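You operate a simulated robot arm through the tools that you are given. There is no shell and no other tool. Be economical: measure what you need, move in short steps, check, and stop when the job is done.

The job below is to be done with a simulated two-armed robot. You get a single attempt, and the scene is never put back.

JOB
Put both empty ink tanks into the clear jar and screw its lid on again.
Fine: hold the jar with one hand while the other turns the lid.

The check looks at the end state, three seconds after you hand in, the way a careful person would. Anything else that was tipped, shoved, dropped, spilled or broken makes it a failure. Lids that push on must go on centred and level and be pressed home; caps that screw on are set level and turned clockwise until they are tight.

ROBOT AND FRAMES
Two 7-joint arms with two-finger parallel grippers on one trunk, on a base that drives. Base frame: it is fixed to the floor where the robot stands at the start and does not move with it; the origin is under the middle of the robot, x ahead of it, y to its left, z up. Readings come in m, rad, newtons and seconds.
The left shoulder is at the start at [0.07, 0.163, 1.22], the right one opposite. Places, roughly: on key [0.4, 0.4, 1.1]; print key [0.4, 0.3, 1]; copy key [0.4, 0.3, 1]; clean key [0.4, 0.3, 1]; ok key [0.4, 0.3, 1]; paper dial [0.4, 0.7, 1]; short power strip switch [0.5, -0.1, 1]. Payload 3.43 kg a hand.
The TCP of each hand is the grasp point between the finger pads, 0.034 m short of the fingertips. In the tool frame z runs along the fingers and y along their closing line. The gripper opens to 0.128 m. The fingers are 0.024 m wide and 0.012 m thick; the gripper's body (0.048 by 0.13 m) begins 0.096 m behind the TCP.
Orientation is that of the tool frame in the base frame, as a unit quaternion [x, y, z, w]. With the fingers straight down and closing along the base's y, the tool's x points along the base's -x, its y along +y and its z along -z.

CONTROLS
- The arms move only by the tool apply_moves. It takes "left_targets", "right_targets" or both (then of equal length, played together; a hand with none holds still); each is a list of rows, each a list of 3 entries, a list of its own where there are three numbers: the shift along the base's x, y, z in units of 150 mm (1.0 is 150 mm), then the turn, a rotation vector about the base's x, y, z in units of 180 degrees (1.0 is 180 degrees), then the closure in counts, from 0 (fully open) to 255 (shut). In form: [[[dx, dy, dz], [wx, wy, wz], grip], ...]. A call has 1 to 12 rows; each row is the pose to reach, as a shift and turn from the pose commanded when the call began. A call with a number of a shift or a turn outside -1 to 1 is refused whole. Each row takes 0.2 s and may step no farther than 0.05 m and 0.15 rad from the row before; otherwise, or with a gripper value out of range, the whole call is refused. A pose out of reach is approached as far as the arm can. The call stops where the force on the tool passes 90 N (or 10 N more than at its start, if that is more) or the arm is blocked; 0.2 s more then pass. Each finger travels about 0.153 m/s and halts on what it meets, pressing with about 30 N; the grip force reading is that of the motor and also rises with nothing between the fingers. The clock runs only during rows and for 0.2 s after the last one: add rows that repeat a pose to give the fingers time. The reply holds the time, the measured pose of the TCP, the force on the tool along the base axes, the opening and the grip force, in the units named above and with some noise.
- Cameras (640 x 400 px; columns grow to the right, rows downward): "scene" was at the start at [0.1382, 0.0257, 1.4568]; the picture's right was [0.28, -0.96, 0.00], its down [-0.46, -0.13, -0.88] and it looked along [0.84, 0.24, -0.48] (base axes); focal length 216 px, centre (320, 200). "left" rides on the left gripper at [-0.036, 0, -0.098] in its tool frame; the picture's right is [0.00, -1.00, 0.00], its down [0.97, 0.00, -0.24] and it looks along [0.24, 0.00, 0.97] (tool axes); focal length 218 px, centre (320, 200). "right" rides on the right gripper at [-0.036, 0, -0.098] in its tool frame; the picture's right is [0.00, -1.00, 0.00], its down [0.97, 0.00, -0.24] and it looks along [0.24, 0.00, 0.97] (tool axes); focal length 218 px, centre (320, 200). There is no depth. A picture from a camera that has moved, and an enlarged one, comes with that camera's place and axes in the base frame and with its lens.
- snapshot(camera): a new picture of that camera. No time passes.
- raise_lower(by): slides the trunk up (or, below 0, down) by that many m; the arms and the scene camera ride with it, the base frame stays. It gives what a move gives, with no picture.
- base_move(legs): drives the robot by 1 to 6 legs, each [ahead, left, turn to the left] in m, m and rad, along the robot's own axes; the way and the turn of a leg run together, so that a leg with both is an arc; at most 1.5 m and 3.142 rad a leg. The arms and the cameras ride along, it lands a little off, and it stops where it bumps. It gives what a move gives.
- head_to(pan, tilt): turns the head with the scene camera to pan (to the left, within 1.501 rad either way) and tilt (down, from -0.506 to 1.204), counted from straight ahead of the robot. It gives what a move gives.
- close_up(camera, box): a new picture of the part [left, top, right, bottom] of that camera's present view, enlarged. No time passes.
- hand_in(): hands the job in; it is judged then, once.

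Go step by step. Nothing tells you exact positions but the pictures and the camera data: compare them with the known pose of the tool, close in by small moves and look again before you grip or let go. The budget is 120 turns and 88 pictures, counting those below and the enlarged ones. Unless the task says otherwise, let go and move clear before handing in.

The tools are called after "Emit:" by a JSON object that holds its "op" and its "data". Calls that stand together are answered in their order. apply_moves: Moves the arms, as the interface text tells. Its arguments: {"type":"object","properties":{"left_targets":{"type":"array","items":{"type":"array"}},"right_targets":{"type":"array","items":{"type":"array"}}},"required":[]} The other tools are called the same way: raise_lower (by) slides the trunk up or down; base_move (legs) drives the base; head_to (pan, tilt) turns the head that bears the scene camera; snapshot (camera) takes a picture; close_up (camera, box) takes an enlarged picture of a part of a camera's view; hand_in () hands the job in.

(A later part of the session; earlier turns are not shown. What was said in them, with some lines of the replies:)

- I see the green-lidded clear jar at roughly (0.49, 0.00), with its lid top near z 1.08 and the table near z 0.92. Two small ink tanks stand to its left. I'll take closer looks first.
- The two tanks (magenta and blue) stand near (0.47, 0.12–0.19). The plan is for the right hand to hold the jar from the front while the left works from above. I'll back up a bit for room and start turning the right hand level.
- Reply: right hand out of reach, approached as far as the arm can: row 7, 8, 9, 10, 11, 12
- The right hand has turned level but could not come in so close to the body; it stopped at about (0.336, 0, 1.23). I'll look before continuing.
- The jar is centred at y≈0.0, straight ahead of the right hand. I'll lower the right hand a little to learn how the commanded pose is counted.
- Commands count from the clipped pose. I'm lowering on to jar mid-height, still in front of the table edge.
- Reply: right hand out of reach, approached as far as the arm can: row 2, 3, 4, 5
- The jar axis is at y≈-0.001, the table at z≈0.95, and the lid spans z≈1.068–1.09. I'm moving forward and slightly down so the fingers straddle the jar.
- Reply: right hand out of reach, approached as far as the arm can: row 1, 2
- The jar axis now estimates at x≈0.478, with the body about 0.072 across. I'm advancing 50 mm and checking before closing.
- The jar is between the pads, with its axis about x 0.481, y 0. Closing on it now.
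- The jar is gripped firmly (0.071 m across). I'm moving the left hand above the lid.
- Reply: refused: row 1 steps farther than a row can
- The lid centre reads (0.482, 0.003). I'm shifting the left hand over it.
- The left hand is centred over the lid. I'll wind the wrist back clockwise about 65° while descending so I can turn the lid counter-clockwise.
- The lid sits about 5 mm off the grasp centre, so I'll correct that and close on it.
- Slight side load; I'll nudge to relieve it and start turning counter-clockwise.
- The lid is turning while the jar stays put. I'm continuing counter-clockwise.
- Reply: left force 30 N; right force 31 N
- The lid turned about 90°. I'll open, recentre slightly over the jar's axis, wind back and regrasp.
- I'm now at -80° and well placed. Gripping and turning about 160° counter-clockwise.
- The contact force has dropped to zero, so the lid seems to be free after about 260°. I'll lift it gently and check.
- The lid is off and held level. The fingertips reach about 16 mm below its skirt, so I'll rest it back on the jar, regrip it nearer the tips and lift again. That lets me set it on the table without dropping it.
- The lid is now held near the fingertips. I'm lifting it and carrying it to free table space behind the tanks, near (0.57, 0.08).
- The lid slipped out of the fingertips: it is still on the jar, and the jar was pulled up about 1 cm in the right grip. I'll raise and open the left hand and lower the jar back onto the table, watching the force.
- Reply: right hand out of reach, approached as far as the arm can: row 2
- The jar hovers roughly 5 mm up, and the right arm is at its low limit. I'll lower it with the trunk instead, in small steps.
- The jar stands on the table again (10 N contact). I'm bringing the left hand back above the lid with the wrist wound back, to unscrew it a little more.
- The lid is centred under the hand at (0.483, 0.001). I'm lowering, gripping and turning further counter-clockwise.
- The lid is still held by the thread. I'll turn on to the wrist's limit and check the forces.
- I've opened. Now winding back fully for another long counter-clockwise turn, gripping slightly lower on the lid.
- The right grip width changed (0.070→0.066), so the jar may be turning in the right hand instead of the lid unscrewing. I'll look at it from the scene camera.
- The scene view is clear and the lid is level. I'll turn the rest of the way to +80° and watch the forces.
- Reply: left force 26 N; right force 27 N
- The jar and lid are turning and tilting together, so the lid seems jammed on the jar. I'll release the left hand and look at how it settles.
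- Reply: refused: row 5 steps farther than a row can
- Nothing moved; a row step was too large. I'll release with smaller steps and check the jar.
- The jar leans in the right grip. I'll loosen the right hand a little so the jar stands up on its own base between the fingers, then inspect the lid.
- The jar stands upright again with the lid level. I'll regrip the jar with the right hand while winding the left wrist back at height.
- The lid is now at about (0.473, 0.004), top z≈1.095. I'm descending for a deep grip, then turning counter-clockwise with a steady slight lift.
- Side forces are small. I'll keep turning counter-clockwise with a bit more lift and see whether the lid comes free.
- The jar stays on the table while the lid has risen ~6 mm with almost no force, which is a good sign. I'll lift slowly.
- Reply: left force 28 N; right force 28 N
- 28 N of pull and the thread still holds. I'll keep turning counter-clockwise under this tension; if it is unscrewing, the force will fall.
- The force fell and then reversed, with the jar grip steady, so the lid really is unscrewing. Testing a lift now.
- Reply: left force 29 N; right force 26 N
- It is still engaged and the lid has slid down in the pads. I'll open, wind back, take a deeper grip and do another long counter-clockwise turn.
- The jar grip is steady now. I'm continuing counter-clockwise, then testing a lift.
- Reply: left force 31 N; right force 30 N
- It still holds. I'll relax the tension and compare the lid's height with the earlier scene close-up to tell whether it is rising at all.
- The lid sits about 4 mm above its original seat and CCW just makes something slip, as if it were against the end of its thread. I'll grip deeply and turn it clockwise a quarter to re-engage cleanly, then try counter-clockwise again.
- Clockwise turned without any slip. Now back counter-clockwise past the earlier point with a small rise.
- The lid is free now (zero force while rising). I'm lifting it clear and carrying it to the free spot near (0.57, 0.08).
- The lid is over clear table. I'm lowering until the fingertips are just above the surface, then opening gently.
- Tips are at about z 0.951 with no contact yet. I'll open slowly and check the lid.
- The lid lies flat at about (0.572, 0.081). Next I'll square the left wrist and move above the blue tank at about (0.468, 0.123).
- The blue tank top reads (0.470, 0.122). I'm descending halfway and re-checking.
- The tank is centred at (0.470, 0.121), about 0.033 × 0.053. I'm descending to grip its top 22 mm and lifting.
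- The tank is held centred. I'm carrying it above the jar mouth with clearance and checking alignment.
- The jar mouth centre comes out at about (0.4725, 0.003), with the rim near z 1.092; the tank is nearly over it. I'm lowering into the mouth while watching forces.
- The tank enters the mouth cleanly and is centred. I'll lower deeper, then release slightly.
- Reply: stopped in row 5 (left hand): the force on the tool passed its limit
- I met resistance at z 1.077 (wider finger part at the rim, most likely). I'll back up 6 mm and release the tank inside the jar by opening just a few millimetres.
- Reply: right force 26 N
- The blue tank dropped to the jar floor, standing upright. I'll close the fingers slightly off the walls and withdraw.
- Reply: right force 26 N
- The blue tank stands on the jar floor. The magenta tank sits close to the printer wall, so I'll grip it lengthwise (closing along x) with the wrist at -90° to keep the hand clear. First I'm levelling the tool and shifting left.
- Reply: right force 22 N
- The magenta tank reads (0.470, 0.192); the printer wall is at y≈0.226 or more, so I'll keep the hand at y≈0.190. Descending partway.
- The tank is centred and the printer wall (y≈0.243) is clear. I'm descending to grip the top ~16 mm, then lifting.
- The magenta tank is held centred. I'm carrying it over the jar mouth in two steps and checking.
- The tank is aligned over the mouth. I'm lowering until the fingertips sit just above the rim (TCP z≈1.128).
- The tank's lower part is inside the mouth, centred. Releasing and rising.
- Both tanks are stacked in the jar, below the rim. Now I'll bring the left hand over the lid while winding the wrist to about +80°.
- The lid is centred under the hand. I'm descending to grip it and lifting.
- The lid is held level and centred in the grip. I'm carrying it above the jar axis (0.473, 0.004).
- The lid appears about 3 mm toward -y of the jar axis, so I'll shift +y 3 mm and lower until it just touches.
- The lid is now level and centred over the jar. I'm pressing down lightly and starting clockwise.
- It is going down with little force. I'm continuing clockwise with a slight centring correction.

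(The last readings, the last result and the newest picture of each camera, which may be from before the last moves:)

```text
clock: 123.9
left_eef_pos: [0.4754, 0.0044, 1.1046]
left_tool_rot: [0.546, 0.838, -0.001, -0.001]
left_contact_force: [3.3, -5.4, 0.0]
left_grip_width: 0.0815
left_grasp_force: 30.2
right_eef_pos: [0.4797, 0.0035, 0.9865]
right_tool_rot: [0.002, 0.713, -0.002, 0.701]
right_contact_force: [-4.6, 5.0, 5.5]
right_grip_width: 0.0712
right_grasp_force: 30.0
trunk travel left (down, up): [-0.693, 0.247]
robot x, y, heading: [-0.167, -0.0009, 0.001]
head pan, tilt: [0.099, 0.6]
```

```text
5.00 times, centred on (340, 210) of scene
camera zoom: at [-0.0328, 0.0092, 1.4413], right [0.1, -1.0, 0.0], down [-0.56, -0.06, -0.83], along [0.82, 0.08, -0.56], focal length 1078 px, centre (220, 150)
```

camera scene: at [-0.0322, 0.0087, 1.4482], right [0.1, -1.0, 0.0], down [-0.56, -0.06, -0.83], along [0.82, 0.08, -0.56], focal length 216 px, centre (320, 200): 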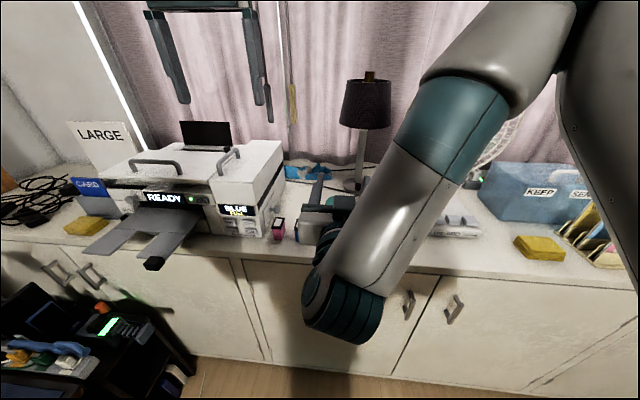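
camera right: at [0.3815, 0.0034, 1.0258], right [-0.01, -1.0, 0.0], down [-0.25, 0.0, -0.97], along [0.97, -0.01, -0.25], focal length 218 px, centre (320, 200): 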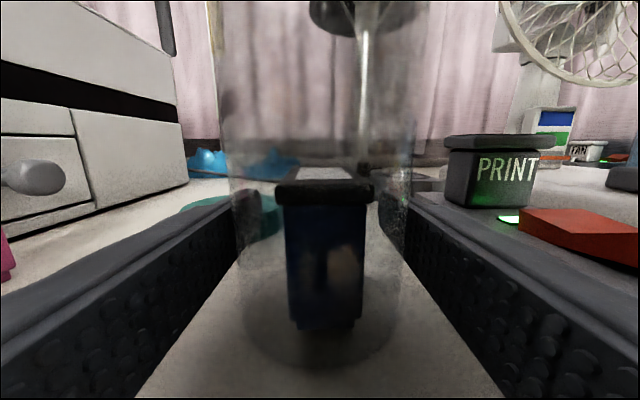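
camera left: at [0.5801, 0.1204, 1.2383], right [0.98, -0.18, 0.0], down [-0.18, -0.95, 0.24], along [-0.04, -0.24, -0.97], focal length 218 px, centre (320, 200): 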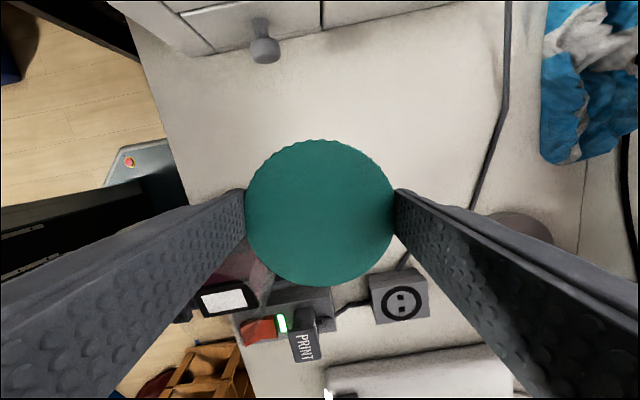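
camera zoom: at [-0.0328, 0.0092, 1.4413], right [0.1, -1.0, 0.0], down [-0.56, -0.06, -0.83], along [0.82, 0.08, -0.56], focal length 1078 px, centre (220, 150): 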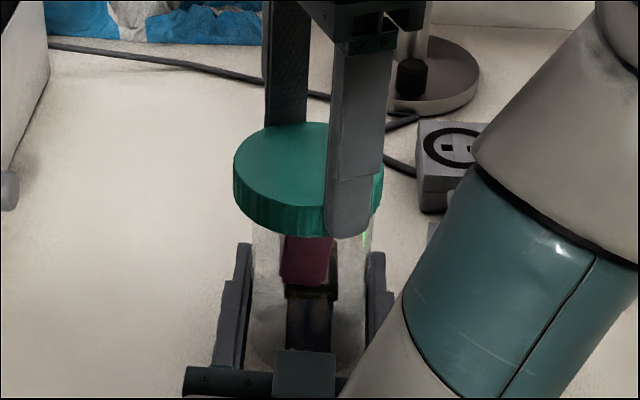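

The lid surrounds the neck but is carried a few mm off-axis by the grip. I'll release so it settles by itself, then look.

Emit:
{"op": "apply_moves", "data": {"left_targets": [[[0, -0.012, 0], [0, 0, 0], 255], [[0, -0.012, 0], [0, 0, 0], 84], [[0, -0.012, 0], [0, 0, 0], 70], [[0, -0.012, 0], [0, 0, 0], 40], [[0, -0.012, 0.2], [0, 0, 0], 0], [[0, -0.012, 0.4], [0, 0, 0], 0], [[0, -0.012, 0.6], [0, 0, 0], 0]]}}

Emit:
{"op": "close_up", "data": {"camera": "scene", "box": [300, 170, 380, 250]}}

Emit:
{"op": "snapshot", "data": {"camera": "left"}}

```text
clock: 125.5
left_eef_pos: [0.4749, 0.004, 1.1947]
left_tool_rot: [0.545, 0.839, 0.0, -0.001]
left_contact_force: [-0.7, -0.7, -0.8]
left_grip_width: 0.128
left_grasp_force: 0.1
right_eef_pos: [0.4784, 0.0027, 0.9871]
right_tool_rot: [0.002, 0.712, -0.003, 0.702]
right_contact_force: [-3.1, 0.1, 5.9]
right_grip_width: 0.0707
right_grasp_force: 30.2
trunk travel left (down, up): [-0.693, 0.247]
robot x, y, heading: [-0.1717, 0.0031, 0.001]
head pan, tilt: [0.099, 0.6]
```

```text
5.00 times, centred on (340, 210) of scene
camera zoom: at [-0.033, 0.0091, 1.4412], right [0.1, -1.0, 0.0], down [-0.56, -0.06, -0.83], along [0.82, 0.08, -0.56], focal length 1078 px, centre (220, 150)
```

zoom: 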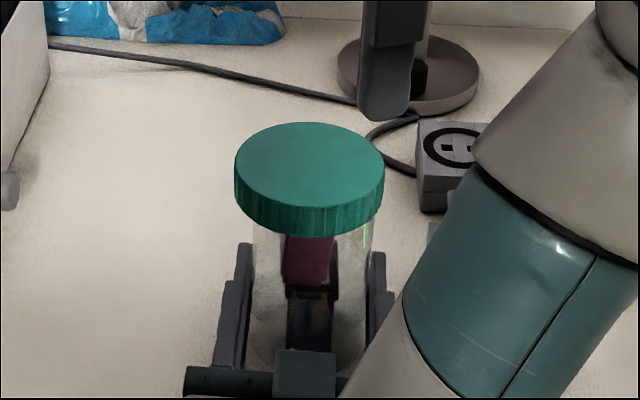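

```text
13 pictures are left
camera left: at [0.4905, -0.0286, 1.2934], right [-0.91, -0.41, 0.0], down [-0.39, 0.89, 0.24], along [-0.1, 0.22, -0.97], focal length 218 px, centre (320, 200)
```

left: 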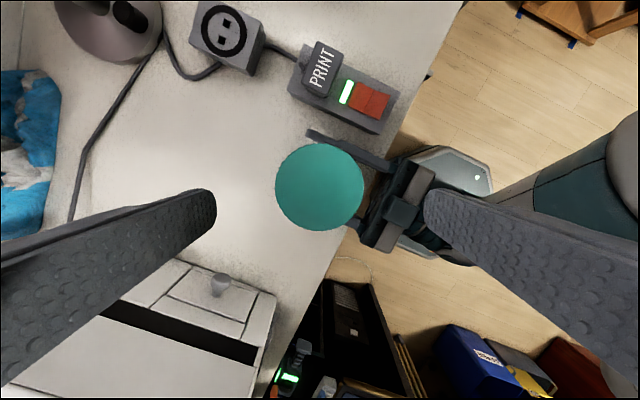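

The lid settled level and about 4 mm lower than when it was only catching the thread, so the clockwise turn engaged it. I'll wind the wrist back to +80° at height, descend for a deep grip and keep turning clockwise.

Emit:
{"op": "apply_moves", "data": {"left_targets": [[[0, 0, 0], [0, 0, 0.0475], 0], [[0, 0, 0], [0, 0, 0.095], 0], [[0, 0, 0], [0, 0, 0.1425], 0], [[0, 0, 0], [0, 0, 0.19], 0], [[0, 0, 0], [0, 0, 0.2375], 0], [[0, 0, 0], [0, 0, 0.285], 0], [[0, 0, 0], [0, 0, 0.3325], 0], [[0, 0, 0], [0, 0, 0.38], 0], [[0, 0, 0], [0, 0, 0.4275], 0], [[0, 0, 0], [0, 0, 0.475], 0], [[0, 0, 0], [0, 0, 0.5225], 0], [[0, 0, 0], [0, 0, 0.57], 0]]}}

Emit:
{"op": "apply_moves", "data": {"left_targets": [[[0, 0.015, 0], [0, 0, 0.0475], 0], [[0, 0.015, -0.1], [0, 0, 0.095], 0], [[0, 0.015, -0.2], [0, 0, 0.1425], 0], [[0, 0.015, -0.3], [0, 0, 0.19], 0], [[0, 0.015, -0.4], [0, 0, 0.2375], 0], [[0, 0.015, -0.55], [0, 0, 0.2375], 0], [[0, 0.015, -0.7], [0, 0, 0.2375], 0], [[0, 0.015, -0.7], [0, 0, 0.2375], 70], [[0, 0.015, -0.7], [0, 0, 0.2375], 255], [[0, 0.015, -0.7], [0, 0, 0.2375], 255]]}}

```text
clock: 128.1
left_eef_pos: [0.4752, 0.0025, 1.1951]
left_tool_rot: [-0.316, 0.949, -0.001, -0.001]
left_contact_force: [0.2, 0.6, 0.4]
left_grip_width: 0.1278
left_grasp_force: 0.1
right_eef_pos: [0.4803, 0.0038, 0.9875]
right_tool_rot: [0.002, 0.712, -0.003, 0.702]
right_contact_force: [-1.7, -0.6, 4.3]
right_grip_width: 0.0709
right_grasp_force: 29.5
trunk travel left (down, up): [-0.693, 0.247]
robot x, y, heading: [-0.1679, 0.0031, 0.002]
head pan, tilt: [0.099, 0.6]
```

```text
clock: 130.3
left_eef_pos: [0.4761, 0.005, 1.0899]
left_tool_rot: [-0.639, 0.769, -0.002, 0.0]
left_contact_force: [0.0, -0.2, -0.5]
left_grip_width: 0.0826
left_grasp_force: 30.0
right_eef_pos: [0.4798, 0.0034, 0.9868]
right_tool_rot: [0.003, 0.712, -0.003, 0.702]
right_contact_force: [0.6, 0.4, 4.7]
right_grip_width: 0.0708
right_grasp_force: 30.0
trunk travel left (down, up): [-0.693, 0.247]
robot x, y, heading: [-0.1738, 0.0034, -0.002]
head pan, tilt: [0.099, 0.6]
```

Gripped with no side load. Turning clockwise now.

Emit:
{"op": "apply_moves", "data": {"left_targets": [[[0, 0, 0], [0, 0, -0.0475], 255], [[0, 0, -0.002], [0, 0, -0.095], 255], [[0, 0, -0.003], [0, 0, -0.1425], 255], [[0, 0, -0.004], [0, 0, -0.19], 255], [[0, 0, -0.006], [0, 0, -0.2375], 255], [[0, 0, -0.007], [0, 0, -0.285], 255]]}}

Emit:
{"op": "apply_moves", "data": {"left_targets": [[[0, 0, -0.001], [0, 0, -0.0475], 255], [[0, 0, -0.003], [0, 0, -0.095], 255], [[0, 0, -0.004], [0, 0, -0.1425], 255], [[0, 0, -0.006], [0, 0, -0.19], 255], [[0, 0, -0.007], [0, 0, -0.2375], 255], [[0, 0, -0.009], [0, 0, -0.285], 255]]}}

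Emit:
{"op": "apply_moves", "data": {"left_targets": [[[0, 0, -0.001], [0, 0, -0.0475], 255], [[0, 0, -0.003], [0, 0, -0.095], 255], [[0, 0, -0.004], [0, 0, -0.1425], 255], [[0, 0, -0.006], [0, 0, -0.19], 255], [[0, 0, -0.007], [0, 0, -0.2375], 255], [[0, 0, -0.009], [0, 0, -0.285], 255]]}}

```text
clock: 131.7
left_eef_pos: [0.4757, 0.0048, 1.0889]
left_tool_rot: [-0.242, 0.97, -0.001, -0.001]
left_contact_force: [-0.9, -1.0, 2.1]
left_grip_width: 0.0829
left_grasp_force: 30.6
right_eef_pos: [0.4782, 0.0043, 0.9877]
right_tool_rot: [0.002, 0.713, -0.003, 0.702]
right_contact_force: [2.2, 0.7, 3.8]
right_grip_width: 0.0709
right_grasp_force: 29.6
trunk travel left (down, up): [-0.693, 0.247]
robot x, y, heading: [-0.1712, -0.0012, 0.004]
head pan, tilt: [0.099, 0.6]
```

```text
clock: 133.1
left_eef_pos: [0.4738, 0.0038, 1.0893]
left_tool_rot: [0.203, 0.979, -0.002, -0.001]
left_contact_force: [-17.3, -10.8, 27.5]
left_grip_width: 0.0825
left_grasp_force: 30.0
right_eef_pos: [0.4796, 0.0039, 0.9868]
right_tool_rot: [0.003, 0.713, -0.004, 0.702]
right_contact_force: [24.2, 10.2, -8.8]
right_grip_width: 0.0711
right_grasp_force: 30.0
trunk travel left (down, up): [-0.693, 0.247]
robot x, y, heading: [-0.1731, 0.0035, -0.003]
head pan, tilt: [0.099, 0.6]
```

```text
clock: 134.5
left_eef_pos: [0.4736, 0.0043, 1.086]
left_tool_rot: [0.607, 0.795, 0.0, -0.001]
left_contact_force: [-16.5, -19.5, 23.3]
left_grip_width: 0.0824
left_grasp_force: 30.3
right_eef_pos: [0.478, 0.0034, 0.9881]
right_tool_rot: [0.002, 0.712, -0.003, 0.702]
right_contact_force: [18.7, 18.3, -8.0]
right_grip_width: 0.0709
right_grasp_force: 29.8
trunk travel left (down, up): [-0.693, 0.247]
robot x, y, heading: [-0.17, 0.0015, -0.002]
head pan, tilt: [0.099, 0.6]
```

Real engagement now (27 N axial). I'll release to relieve the side load, raise, and check whether the lid is level.

Emit:
{"op": "apply_moves", "data": {"left_targets": [[[0, 0, 0], [0, 0, 0], 80], [[0, 0, 0], [0, 0, 0], 20], [[0, 0, 0.2], [0, 0, 0.0475], 0], [[0, 0, 0.4], [0, 0, 0.095], 0], [[0, 0, 0.6], [0, 0, 0.1425], 0], [[0, 0, 0.6], [0, 0, 0.19], 0], [[0, 0, 0.6], [0, 0, 0.2375], 0], [[0, 0, 0.6], [0, 0, 0.285], 0], [[0, 0, 0.6], [0, 0, 0.3325], 0], [[0, 0, 0.6], [0, 0, 0.38], 0], [[0, 0, 0.6], [0, 0, 0.4275], 0], [[0, 0, 0.6], [0, 0, 0.475], 0]]}}

Emit:
{"op": "close_up", "data": {"camera": "scene", "box": [300, 170, 380, 250]}}

```text
clock: 137.1
left_eef_pos: [0.4753, 0.0052, 1.1762]
left_tool_rot: [-0.099, 0.995, -0.001, -0.002]
left_contact_force: [-0.4, 0.1, 0.5]
left_grip_width: 0.1283
left_grasp_force: 0.0
right_eef_pos: [0.4801, 0.0038, 0.9867]
right_tool_rot: [0.003, 0.712, -0.003, 0.702]
right_contact_force: [0.4, -0.7, 6.6]
right_grip_width: 0.0709
right_grasp_force: 29.5
trunk travel left (down, up): [-0.693, 0.247]
robot x, y, heading: [-0.1713, -0.0017, 0.001]
head pan, tilt: [0.099, 0.6]
```

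```text
5.00 times, centred on (340, 210) of scene
camera zoom: at [-0.033, 0.0092, 1.4413], right [0.1, -1.0, 0.0], down [-0.56, -0.06, -0.83], along [0.82, 0.08, -0.56], focal length 1078 px, centre (220, 150)
```

zoom: 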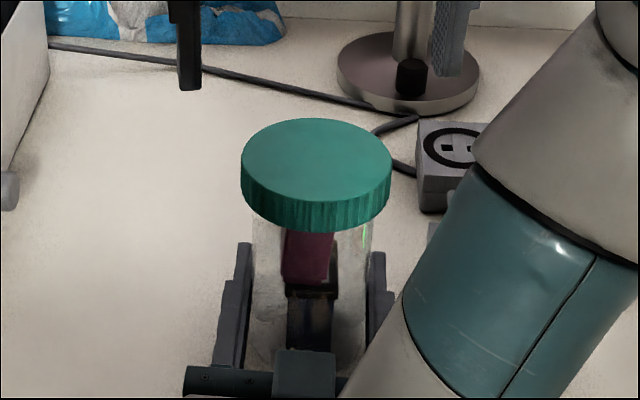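

The lid is now centred on the rim and caught by the thread, a few mm above home. I'll regrip centred on the axis at +80° and turn clockwise again.

Emit:
{"op": "apply_moves", "data": {"left_targets": [[[-0.01, -0.01, 0], [0, 0, 0.0475], 0], [[-0.018, -0.012, 0], [0, 0, 0.095], 0], [[-0.018, -0.012, 0], [0, 0, 0.1425], 0], [[-0.018, -0.012, -0.1], [0, 0, 0.19], 0], [[-0.018, -0.012, -0.2], [0, 0, 0.2375], 0], [[-0.018, -0.012, -0.3], [0, 0, 0.285], 0], [[-0.018, -0.012, -0.4], [0, 0, 0.3325], 0], [[-0.018, -0.012, -0.5], [0, 0, 0.38], 0], [[-0.018, -0.012, -0.57], [0, 0, 0.38], 0], [[-0.018, -0.012, -0.57], [0, 0, 0.38], 70], [[-0.018, -0.012, -0.57], [0, 0, 0.38], 255], [[-0.018, -0.012, -0.57], [0, 0, 0.38], 255]]}}

Emit:
{"op": "apply_moves", "data": {"left_targets": [[[0, 0, -0.001], [0, 0, -0.0475], 255], [[0, 0, -0.003], [0, 0, -0.095], 255], [[0, 0, -0.004], [0, 0, -0.1425], 255], [[0, 0, -0.006], [0, 0, -0.19], 255], [[0, 0, -0.007], [0, 0, -0.2375], 255], [[0, 0, -0.009], [0, 0, -0.285], 255]]}}

```text
clock: 139.7
left_eef_pos: [0.4731, 0.0029, 1.0904]
left_tool_rot: [-0.639, 0.769, -0.002, 0.0]
left_contact_force: [14.1, -3.0, -2.1]
left_grip_width: 0.0822
left_grasp_force: 30.2
right_eef_pos: [0.4769, 0.0028, 0.9868]
right_tool_rot: [0.003, 0.713, -0.003, 0.701]
right_contact_force: [-14.2, 1.2, 7.8]
right_grip_width: 0.0709
right_grasp_force: 29.8
trunk travel left (down, up): [-0.693, 0.247]
robot x, y, heading: [-0.1744, 0.0017, -0.003]
head pan, tilt: [0.099, 0.6]
```

```text
clock: 141.1
left_eef_pos: [0.473, 0.0037, 1.0905]
left_tool_rot: [-0.242, 0.97, -0.001, -0.001]
left_contact_force: [16.4, -3.2, 1.5]
left_grip_width: 0.0821
left_grasp_force: 29.7
right_eef_pos: [0.4793, 0.003, 0.9865]
right_tool_rot: [0.002, 0.712, -0.003, 0.702]
right_contact_force: [-19.2, 1.6, 4.5]
right_grip_width: 0.0708
right_grasp_force: 30.4
trunk travel left (down, up): [-0.693, 0.247]
robot x, y, heading: [-0.1714, 0.001, 0.002]
head pan, tilt: [0.099, 0.6]
```

Turning without slip. I'm easing the x load and continuing clockwise.

Emit:
{"op": "apply_moves", "data": {"left_targets": [[[0.01, -0.002, -0.001], [0, 0, -0.0475], 255], [[0.01, -0.002, -0.003], [0, 0, -0.095], 255], [[0.01, -0.002, -0.004], [0, 0, -0.1425], 255], [[0.01, -0.002, -0.006], [0, 0, -0.19], 255], [[0.01, -0.002, -0.007], [0, 0, -0.2375], 255], [[0.01, -0.002, -0.009], [0, 0, -0.285], 255]]}}

Emit:
{"op": "apply_moves", "data": {"left_targets": [[[0, 0, -0.001], [0, 0, -0.0475], 255], [[0, 0, -0.003], [0, 0, -0.095], 255], [[0, 0, -0.004], [0, 0, -0.1425], 255], [[0, 0, -0.006], [0, 0, -0.19], 255], [[0, 0, -0.007], [0, 0, -0.2375], 255], [[0, 0, -0.009], [0, 0, -0.285], 255]]}}

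```text
clock: 142.5
left_eef_pos: [0.4743, 0.0036, 1.0875]
left_tool_rot: [0.202, 0.979, -0.001, -0.001]
left_contact_force: [-10.4, 1.0, 14.3]
left_grip_width: 0.0824
left_grasp_force: 30.0
right_eef_pos: [0.4804, 0.003, 0.9869]
right_tool_rot: [0.002, 0.712, -0.004, 0.702]
right_contact_force: [11.9, -0.4, -6.2]
right_grip_width: 0.0709
right_grasp_force: 30.0
trunk travel left (down, up): [-0.693, 0.247]
robot x, y, heading: [-0.1744, -0.002, 0.001]
head pan, tilt: [0.099, 0.6]
```

```text
clock: 143.9
left_eef_pos: [0.4749, 0.003, 1.0878]
left_tool_rot: [0.607, 0.795, 0.0, 0.0]
left_contact_force: [-12.4, 4.2, 26.6]
left_grip_width: 0.0822
left_grasp_force: 30.4
right_eef_pos: [0.4782, 0.0033, 0.9863]
right_tool_rot: [0.003, 0.713, -0.004, 0.701]
right_contact_force: [17.8, -4.5, -10.8]
right_grip_width: 0.0709
right_grasp_force: 29.7
trunk travel left (down, up): [-0.693, 0.247]
robot x, y, heading: [-0.1685, -0.0038, 0.002]
head pan, tilt: [0.099, 0.6]
```

Axial push shows I'm descending faster than the thread. I'll release, wind back and look.

Emit:
{"op": "apply_moves", "data": {"left_targets": [[[0, 0, 0], [0, 0, 0], 80], [[0, 0, 0], [0, 0, 0], 20], [[0, 0, 0.2], [0, 0, 0.0475], 0], [[0, 0, 0.4], [0, 0, 0.095], 0], [[0, 0, 0.6], [0, 0, 0.1425], 0], [[0, 0, 0.6], [0, 0, 0.19], 0], [[0, 0, 0.6], [0, 0, 0.2375], 0], [[0, 0, 0.6], [0, 0, 0.285], 0], [[0, 0, 0.6], [0, 0, 0.3325], 0], [[0, 0, 0.6], [0, 0, 0.38], 0], [[0, 0, 0.6], [0, 0, 0.4275], 0], [[0, 0, 0.6], [0, 0, 0.475], 0]]}}

Emit:
{"op": "close_up", "data": {"camera": "scene", "box": [300, 170, 380, 250]}}

```text
clock: 146.5
left_eef_pos: [0.4748, 0.0045, 1.1766]
left_tool_rot: [-0.097, 0.995, -0.002, 0.0]
left_contact_force: [0.4, -0.1, 1.0]
left_grip_width: 0.1278
left_grasp_force: 0.0
right_eef_pos: [0.4802, 0.0015, 0.9871]
right_tool_rot: [0.002, 0.713, -0.003, 0.701]
right_contact_force: [0.0, -0.1, 3.8]
right_grip_width: 0.0712
right_grasp_force: 30.3
trunk travel left (down, up): [-0.693, 0.247]
robot x, y, heading: [-0.1704, -0.0023, -0.0]
head pan, tilt: [0.099, 0.6]
```

```text
5.00 times, centred on (340, 210) of scene
camera zoom: at [-0.0325, 0.0094, 1.4413], right [0.1, -1.0, 0.0], down [-0.56, -0.06, -0.83], along [0.82, 0.08, -0.56], focal length 1078 px, centre (220, 150)
```

zoom: 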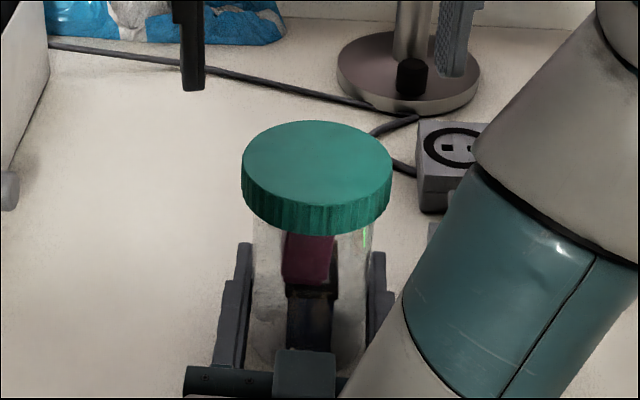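

The lid went down about 3.5 mm over that turn and is level. Another clockwise round.

Emit:
{"op": "apply_moves", "data": {"left_targets": [[[-0.002, -0.003, 0], [0, 0, 0.0475], 0], [[-0.002, -0.005, 0], [0, 0, 0.095], 0], [[-0.002, -0.005, 0], [0, 0, 0.1425], 0], [[-0.002, -0.005, -0.1], [0, 0, 0.19], 0], [[-0.002, -0.005, -0.2], [0, 0, 0.2375], 0], [[-0.002, -0.005, -0.3], [0, 0, 0.285], 0], [[-0.002, -0.005, -0.4], [0, 0, 0.3325], 0], [[-0.002, -0.005, -0.5], [0, 0, 0.38], 0], [[-0.002, -0.005, -0.59], [0, 0, 0.38], 0], [[-0.002, -0.005, -0.59], [0, 0, 0.38], 70], [[-0.002, -0.005, -0.59], [0, 0, 0.38], 255], [[-0.002, -0.005, -0.59], [0, 0, 0.38], 255]]}}

Emit:
{"op": "apply_moves", "data": {"left_targets": [[[0, 0, -0.001], [0, 0, -0.0475], 255], [[0, 0, -0.002], [0, 0, -0.095], 255], [[0, 0, -0.003], [0, 0, -0.1425], 255], [[0, 0, -0.004], [0, 0, -0.19], 255]]}}

Emit:
{"op": "apply_moves", "data": {"left_targets": [[[0, 0, -0.001], [0, 0, -0.0475], 255], [[0, 0, -0.002], [0, 0, -0.095], 255], [[0, 0, -0.003], [0, 0, -0.1425], 255], [[0, 0, -0.004], [0, 0, -0.19], 255]]}}

```text
clock: 149.1
left_eef_pos: [0.4735, 0.0025, 1.0881]
left_tool_rot: [-0.639, 0.769, 0.0, 0.0]
left_contact_force: [-1.4, -0.5, -0.4]
left_grip_width: 0.0822
left_grasp_force: 30.1
right_eef_pos: [0.4809, 0.0043, 0.9868]
right_tool_rot: [0.002, 0.713, -0.003, 0.702]
right_contact_force: [0.1, 1.1, 4.6]
right_grip_width: 0.0708
right_grasp_force: 30.2
trunk travel left (down, up): [-0.693, 0.247]
robot x, y, heading: [-0.1697, -0.0001, 0.004]
head pan, tilt: [0.099, 0.6]
```

```text
clock: 150.1
left_eef_pos: [0.4745, 0.0027, 1.088]
left_tool_rot: [-0.383, 0.924, -0.002, 0.0]
left_contact_force: [-6.3, 2.3, 0.8]
left_grip_width: 0.0822
left_grasp_force: 30.1
right_eef_pos: [0.4795, 0.0032, 0.9877]
right_tool_rot: [0.002, 0.713, -0.003, 0.702]
right_contact_force: [5.2, -1.4, 3.1]
right_grip_width: 0.071
right_grasp_force: 29.5
trunk travel left (down, up): [-0.693, 0.247]
robot x, y, heading: [-0.1726, -0.0002, 0.003]
head pan, tilt: [0.099, 0.6]
```

```text
clock: 151.1
left_eef_pos: [0.4751, 0.0024, 1.0872]
left_tool_rot: [-0.095, 0.995, 0.0, -0.001]
left_contact_force: [-3.8, 5.2, 1.5]
left_grip_width: 0.0827
left_grasp_force: 29.6
right_eef_pos: [0.4797, 0.0036, 0.9872]
right_tool_rot: [0.003, 0.713, -0.004, 0.701]
right_contact_force: [4.5, -4.5, 4.6]
right_grip_width: 0.0711
right_grasp_force: 30.3
trunk travel left (down, up): [-0.693, 0.247]
robot x, y, heading: [-0.1712, 0.0008, 0.001]
head pan, tilt: [0.099, 0.6]
```

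Still turning freely. I'm continuing clockwise.

Emit:
{"op": "apply_moves", "data": {"left_targets": [[[0, 0, -0.001], [0, 0, -0.0475], 255], [[0, 0, -0.002], [0, 0, -0.095], 255], [[0, 0, -0.003], [0, 0, -0.1425], 255], [[0, 0, -0.004], [0, 0, -0.19], 255]]}}

Emit:
{"op": "apply_moves", "data": {"left_targets": [[[0, 0, -0.001], [0, 0, -0.0475], 255], [[0, 0, -0.002], [0, 0, -0.095], 255], [[0, 0, -0.003], [0, 0, -0.1425], 255], [[0, 0, -0.004], [0, 0, -0.19], 255], [[0, 0, -0.005], [0, 0, -0.2375], 255]]}}

```text
clock: 152.1
left_eef_pos: [0.4741, 0.0031, 1.0876]
left_tool_rot: [0.201, 0.98, 0.0, -0.002]
left_contact_force: [-1.6, 10.4, -0.7]
left_grip_width: 0.0826
left_grasp_force: 29.9
right_eef_pos: [0.4802, 0.0023, 0.9872]
right_tool_rot: [0.002, 0.712, -0.003, 0.702]
right_contact_force: [2.4, -10.1, 5.2]
right_grip_width: 0.0708
right_grasp_force: 29.7
trunk travel left (down, up): [-0.693, 0.247]
robot x, y, heading: [-0.1698, -0.0007, 0.001]
head pan, tilt: [0.099, 0.6]
```

```text
clock: 153.3
left_eef_pos: [0.4736, 0.0024, 1.0859]
left_tool_rot: [0.545, 0.839, 0.0, -0.001]
left_contact_force: [9.5, 10.4, 0.8]
left_grip_width: 0.0832
left_grasp_force: 29.9
right_eef_pos: [0.4801, 0.0039, 0.9873]
right_tool_rot: [0.002, 0.713, -0.003, 0.702]
right_contact_force: [-5.7, -12.0, 5.9]
right_grip_width: 0.0709
right_grasp_force: 29.9
trunk travel left (down, up): [-0.693, 0.247]
robot x, y, heading: [-0.1708, -0.0, -0.001]
head pan, tilt: [0.099, 0.6]
```

The pad width is creeping up (0.0832), which looks like the lid has reached its stop and the pads slip. I'll release, check the height, then do one more confirming turn.

Emit:
{"op": "apply_moves", "data": {"left_targets": [[[0, 0, 0], [0, 0, 0], 80], [[0, 0, 0], [0, 0, 0], 20], [[0, 0, 0.2], [0, 0, 0.0475], 0], [[0, 0, 0.4], [0, 0, 0.095], 0], [[0, 0, 0.6], [0, 0, 0.1425], 0], [[0, 0, 0.6], [0, 0, 0.19], 0], [[0, 0, 0.6], [0, 0, 0.2375], 0], [[0, 0, 0.6], [0, 0, 0.285], 0], [[0, 0, 0.6], [0, 0, 0.3325], 0], [[0, 0, 0.6], [0, 0, 0.38], 0], [[0, 0, 0.6], [0, 0, 0.4275], 0], [[0, 0, 0.6], [0, 0, 0.475], 0]]}}

Emit:
{"op": "close_up", "data": {"camera": "scene", "box": [300, 170, 380, 250]}}

Emit:
{"op": "apply_moves", "data": {"left_targets": [[[0.002, 0.005, 0], [0, 0, 0.0475], 0], [[0.002, 0.008, 0], [0, 0, 0.095], 0], [[0.002, 0.008, 0], [0, 0, 0.1425], 0], [[0.002, 0.008, -0.1], [0, 0, 0.19], 0], [[0.002, 0.008, -0.2], [0, 0, 0.2375], 0], [[0.002, 0.008, -0.3], [0, 0, 0.285], 0], [[0.002, 0.008, -0.4], [0, 0, 0.3325], 0], [[0.002, 0.008, -0.5], [0, 0, 0.3325], 0], [[0.002, 0.008, -0.6], [0, 0, 0.3325], 0], [[0.002, 0.008, -0.6], [0, 0, 0.3325], 70], [[0.002, 0.008, -0.6], [0, 0, 0.3325], 255], [[0.002, 0.008, -0.6], [0, 0, 0.3325], 255]]}}

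Emit:
{"op": "apply_moves", "data": {"left_targets": [[[0, 0, 0], [0, 0, -0.0475], 255], [[0, 0, 0], [0, 0, -0.095], 255], [[0, 0, 0], [0, 0, -0.1425], 255], [[0, 0, 0], [0, 0, -0.19], 255]]}}

```text
clock: 155.9
left_eef_pos: [0.4736, 0.0021, 1.1749]
left_tool_rot: [-0.171, 0.985, -0.001, -0.001]
left_contact_force: [-0.8, 0.0, -0.1]
left_grip_width: 0.1281
left_grasp_force: 0.0
right_eef_pos: [0.4802, 0.0024, 0.9882]
right_tool_rot: [0.002, 0.713, -0.003, 0.701]
right_contact_force: [-2.7, -0.3, 2.8]
right_grip_width: 0.0709
right_grasp_force: 29.9
trunk travel left (down, up): [-0.693, 0.247]
robot x, y, heading: [-0.1727, -0.0013, -0.001]
head pan, tilt: [0.099, 0.6]
```

```text
5.00 times, centred on (340, 210) of scene
camera zoom: at [-0.0326, 0.0093, 1.4413], right [0.1, -1.0, 0.0], down [-0.56, -0.06, -0.83], along [0.82, 0.08, -0.56], focal length 1078 px, centre (220, 150)
```

zoom: 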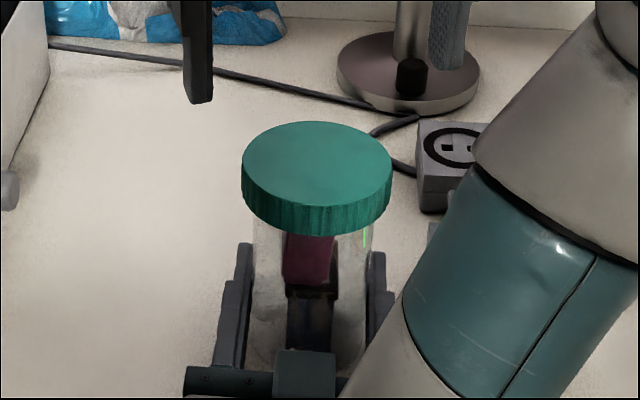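

```text
clock: 158.5
left_eef_pos: [0.4748, 0.0035, 1.085]
left_tool_rot: [-0.639, 0.769, -0.002, 0.0]
left_contact_force: [1.3, 1.0, -1.2]
left_grip_width: 0.0827
left_grasp_force: 30.0
right_eef_pos: [0.4799, 0.0032, 0.9865]
right_tool_rot: [0.002, 0.713, -0.003, 0.701]
right_contact_force: [-2.4, -1.2, 3.1]
right_grip_width: 0.0711
right_grasp_force: 30.2
trunk travel left (down, up): [-0.693, 0.247]
robot x, y, heading: [-0.1746, -0.0002, 0.002]
head pan, tilt: [0.099, 0.6]
```

```text
clock: 159.5
left_eef_pos: [0.4743, 0.003, 1.0856]
left_tool_rot: [-0.384, 0.924, -0.001, 0.0]
left_contact_force: [4.3, -2.2, -0.5]
left_grip_width: 0.082
left_grasp_force: 29.5
right_eef_pos: [0.4789, 0.0035, 0.9863]
right_tool_rot: [0.002, 0.712, -0.002, 0.702]
right_contact_force: [-4.0, 1.0, 1.4]
right_grip_width: 0.071
right_grasp_force: 29.8
trunk travel left (down, up): [-0.693, 0.247]
robot x, y, heading: [-0.1689, 0.0009, -0.0]
head pan, tilt: [0.099, 0.6]
```

Height is unchanged from the previous round, so the lid is home and tight. I'll finish this last turn, release the left hand, and check the jar base before letting go.

Emit:
{"op": "apply_moves", "data": {"left_targets": [[[0, 0, 0], [0, 0, -0.0475], 255], [[0, 0, 0], [0, 0, -0.095], 255], [[0, 0, 0], [0, 0, -0.1425], 255], [[0, 0, 0], [0, 0, -0.1425], 80], [[0, 0, 0], [0, 0, -0.1425], 20], [[0, 0, 0.25], [0, 0, -0.1425], 0], [[0, 0, 0.55], [0, 0, -0.1425], 0], [[0, 0, 0.85], [0, 0, -0.1425], 0], [[0, 0.2, 1.0], [0, 0, -0.1425], 0], [[0, 0.45, 1.0], [0, 0, -0.1425], 0], [[0, 0.7, 1.0], [0, 0, -0.1425], 0]]}}

Emit:
{"op": "snapshot", "data": {"camera": "right"}}

```text
clock: 161.9
left_eef_pos: [0.4741, 0.112, 1.2361]
left_tool_rot: [-0.17, 0.985, -0.002, -0.002]
left_contact_force: [-1.0, -0.3, 0.0]
left_grip_width: 0.1281
left_grasp_force: 0.0
right_eef_pos: [0.4789, 0.0039, 0.988]
right_tool_rot: [0.002, 0.712, -0.003, 0.702]
right_contact_force: [0.5, -0.3, 1.4]
right_grip_width: 0.0712
right_grasp_force: 30.2
trunk travel left (down, up): [-0.693, 0.247]
robot x, y, heading: [-0.1675, 0.0025, -0.008]
head pan, tilt: [0.099, 0.6]
```

```text
9 pictures are left
camera right: at [0.3829, 0.0043, 1.0247], right [-0.01, -1.0, 0.0], down [-0.26, 0.0, -0.97], along [0.97, -0.01, -0.26], focal length 218 px, centre (320, 200)
```

right: 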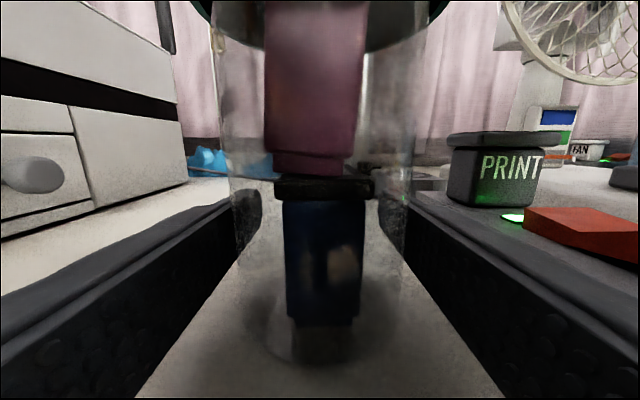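

Both tanks are inside and the lid is on. I'll ease the jar down to make sure it sits on the table before releasing.

Emit:
{"op": "raise_lower", "data": {"by": -0.002}}

```text
clock: 162.4
left_eef_pos: [0.4751, 0.1089, 1.2339]
left_tool_rot: [-0.17, 0.985, -0.001, 0.0]
left_contact_force: [-0.5, 0.0, -0.2]
left_grip_width: 0.1278
left_grasp_force: 0.0
right_eef_pos: [0.4784, 0.0024, 0.9857]
right_tool_rot: [0.003, 0.711, -0.003, 0.703]
right_contact_force: [1.3, 1.3, 11.7]
right_grip_width: 0.0708
right_grasp_force: 30.2
trunk travel left (down, up): [-0.691, 0.249]
robot x, y, heading: [-0.1698, 0.0008, 0.005]
head pan, tilt: [0.099, 0.6]
```

The jar is on the table (12 N). I'm opening the right hand gently and backing straight out.

Emit:
{"op": "apply_moves", "data": {"right_targets": [[[0, 0, 0], [0, 0, 0], 105], [[0, 0, 0], [0, 0, 0], 95], [[0, 0, 0], [0, 0, 0], 80], [[0, 0, 0], [0, 0, 0], 50], [[0, 0, 0], [0, 0, 0], 45]]}}

Emit:
{"op": "close_up", "data": {"camera": "scene", "box": [300, 170, 380, 250]}}

```text
clock: 163.6
left_eef_pos: [0.4752, 0.1094, 1.233]
left_tool_rot: [-0.17, 0.985, -0.001, -0.001]
left_contact_force: [-0.7, -0.5, 0.3]
left_grip_width: 0.128
left_grasp_force: 0.0
right_eef_pos: [0.4794, 0.003, 0.9844]
right_tool_rot: [0.002, 0.712, -0.003, 0.702]
right_contact_force: [-0.3, 0.7, 0.4]
right_grip_width: 0.1056
right_grasp_force: 0.1
trunk travel left (down, up): [-0.691, 0.249]
robot x, y, heading: [-0.1681, -0.0039, 0.003]
head pan, tilt: [0.099, 0.6]
```

```text
5.00 times, centred on (340, 210) of scene
camera zoom: at [-0.0322, 0.0095, 1.4392], right [0.1, -1.0, 0.0], down [-0.56, -0.06, -0.82], along [0.82, 0.08, -0.57], focal length 1078 px, centre (220, 150)
```

zoom: 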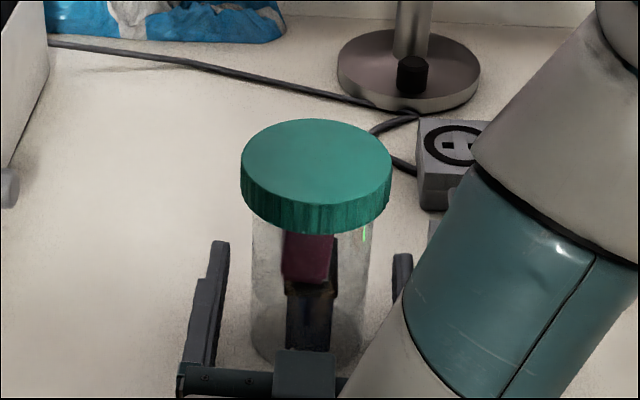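

The jar stands freely and upright with the lid level. Backing the robot straight out.

Emit:
{"op": "base_move", "data": {"legs": [[-0.2, 0, 0]]}}

Emit:
{"op": "snapshot", "data": {"camera": "scene"}}

Emit:
{"op": "snapshot", "data": {"camera": "right"}}

```text
clock: 165.2
left_eef_pos: [0.2782, 0.1092, 1.2319]
left_tool_rot: [-0.17, 0.986, -0.001, -0.002]
left_contact_force: [-0.3, -0.8, 0.1]
left_grip_width: 0.1278
left_grasp_force: 0.0
right_eef_pos: [0.282, 0.0029, 0.9837]
right_tool_rot: [0.002, 0.712, -0.003, 0.702]
right_contact_force: [0.1, -0.3, -0.1]
right_grip_width: 0.1053
right_grasp_force: 0.1
trunk travel left (down, up): [-0.691, 0.249]
robot x, y, heading: [-0.3679, 0.0019, -0.002]
head pan, tilt: [0.099, 0.6]
```

```text
7 pictures are left
camera scene: at [-0.2299, 0.0097, 1.4391], right [0.1, -1.0, 0.0], down [-0.56, -0.06, -0.82], along [0.82, 0.08, -0.57], focal length 216 px, centre (320, 200)
```

scene: 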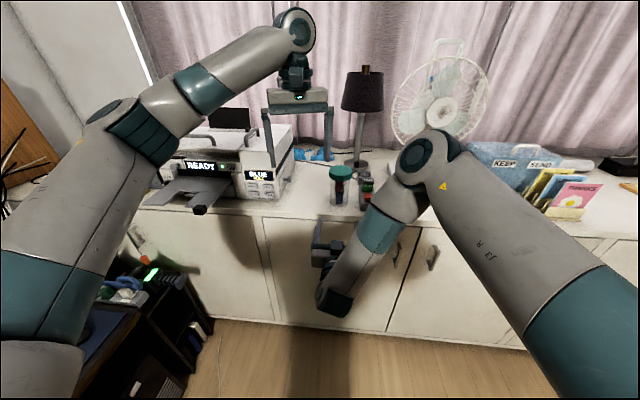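

```text
6 pictures are left
camera right: at [0.1852, 0.0035, 1.0222], right [-0.01, -1.0, 0.0], down [-0.26, 0.0, -0.97], along [0.97, -0.01, -0.26], focal length 218 px, centre (320, 200)
```

right: 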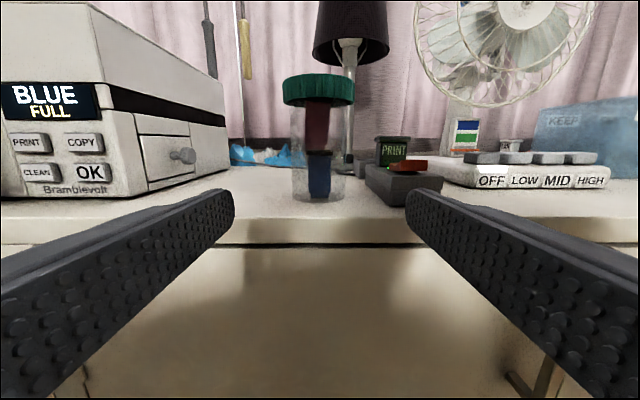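

The jar stands clear; one close look at the lid's level.

Emit:
{"op": "close_up", "data": {"camera": "right", "box": [260, 50, 380, 210]}}

```text
2.50 times, centred on (320, 130) of right
camera zoom: at [0.1852, 0.0035, 1.0222], right [-0.01, -1.0, 0.0], down [-0.26, 0.0, -0.97], along [0.97, -0.01, -0.26], focal length 546 px, centre (320, 375)
```

zoom: 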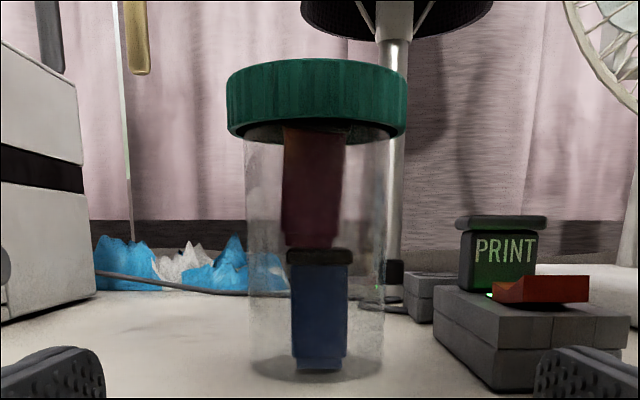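

The jar stands upright on the table, the lid is level and turned home, and both tanks are inside. Both hands are clear, so I'm handing in.

Emit:
{"op": "hand_in", "data": {}}

```text
The job is handed in.
```

Both empty ink tanks are in the clear jar, and its lid is screwed back on clockwise. In the last turns the lid stopped moving down and my grip began to slip on it, so I took it as tight.

While I was unscrewing the lid, it caught on the thread again. That lifted the jar about 1 cm and tilted it in the holding hand. I set it back upright on the table, a centimetre or so from where it started, and I saw nothing else knocked or moved.
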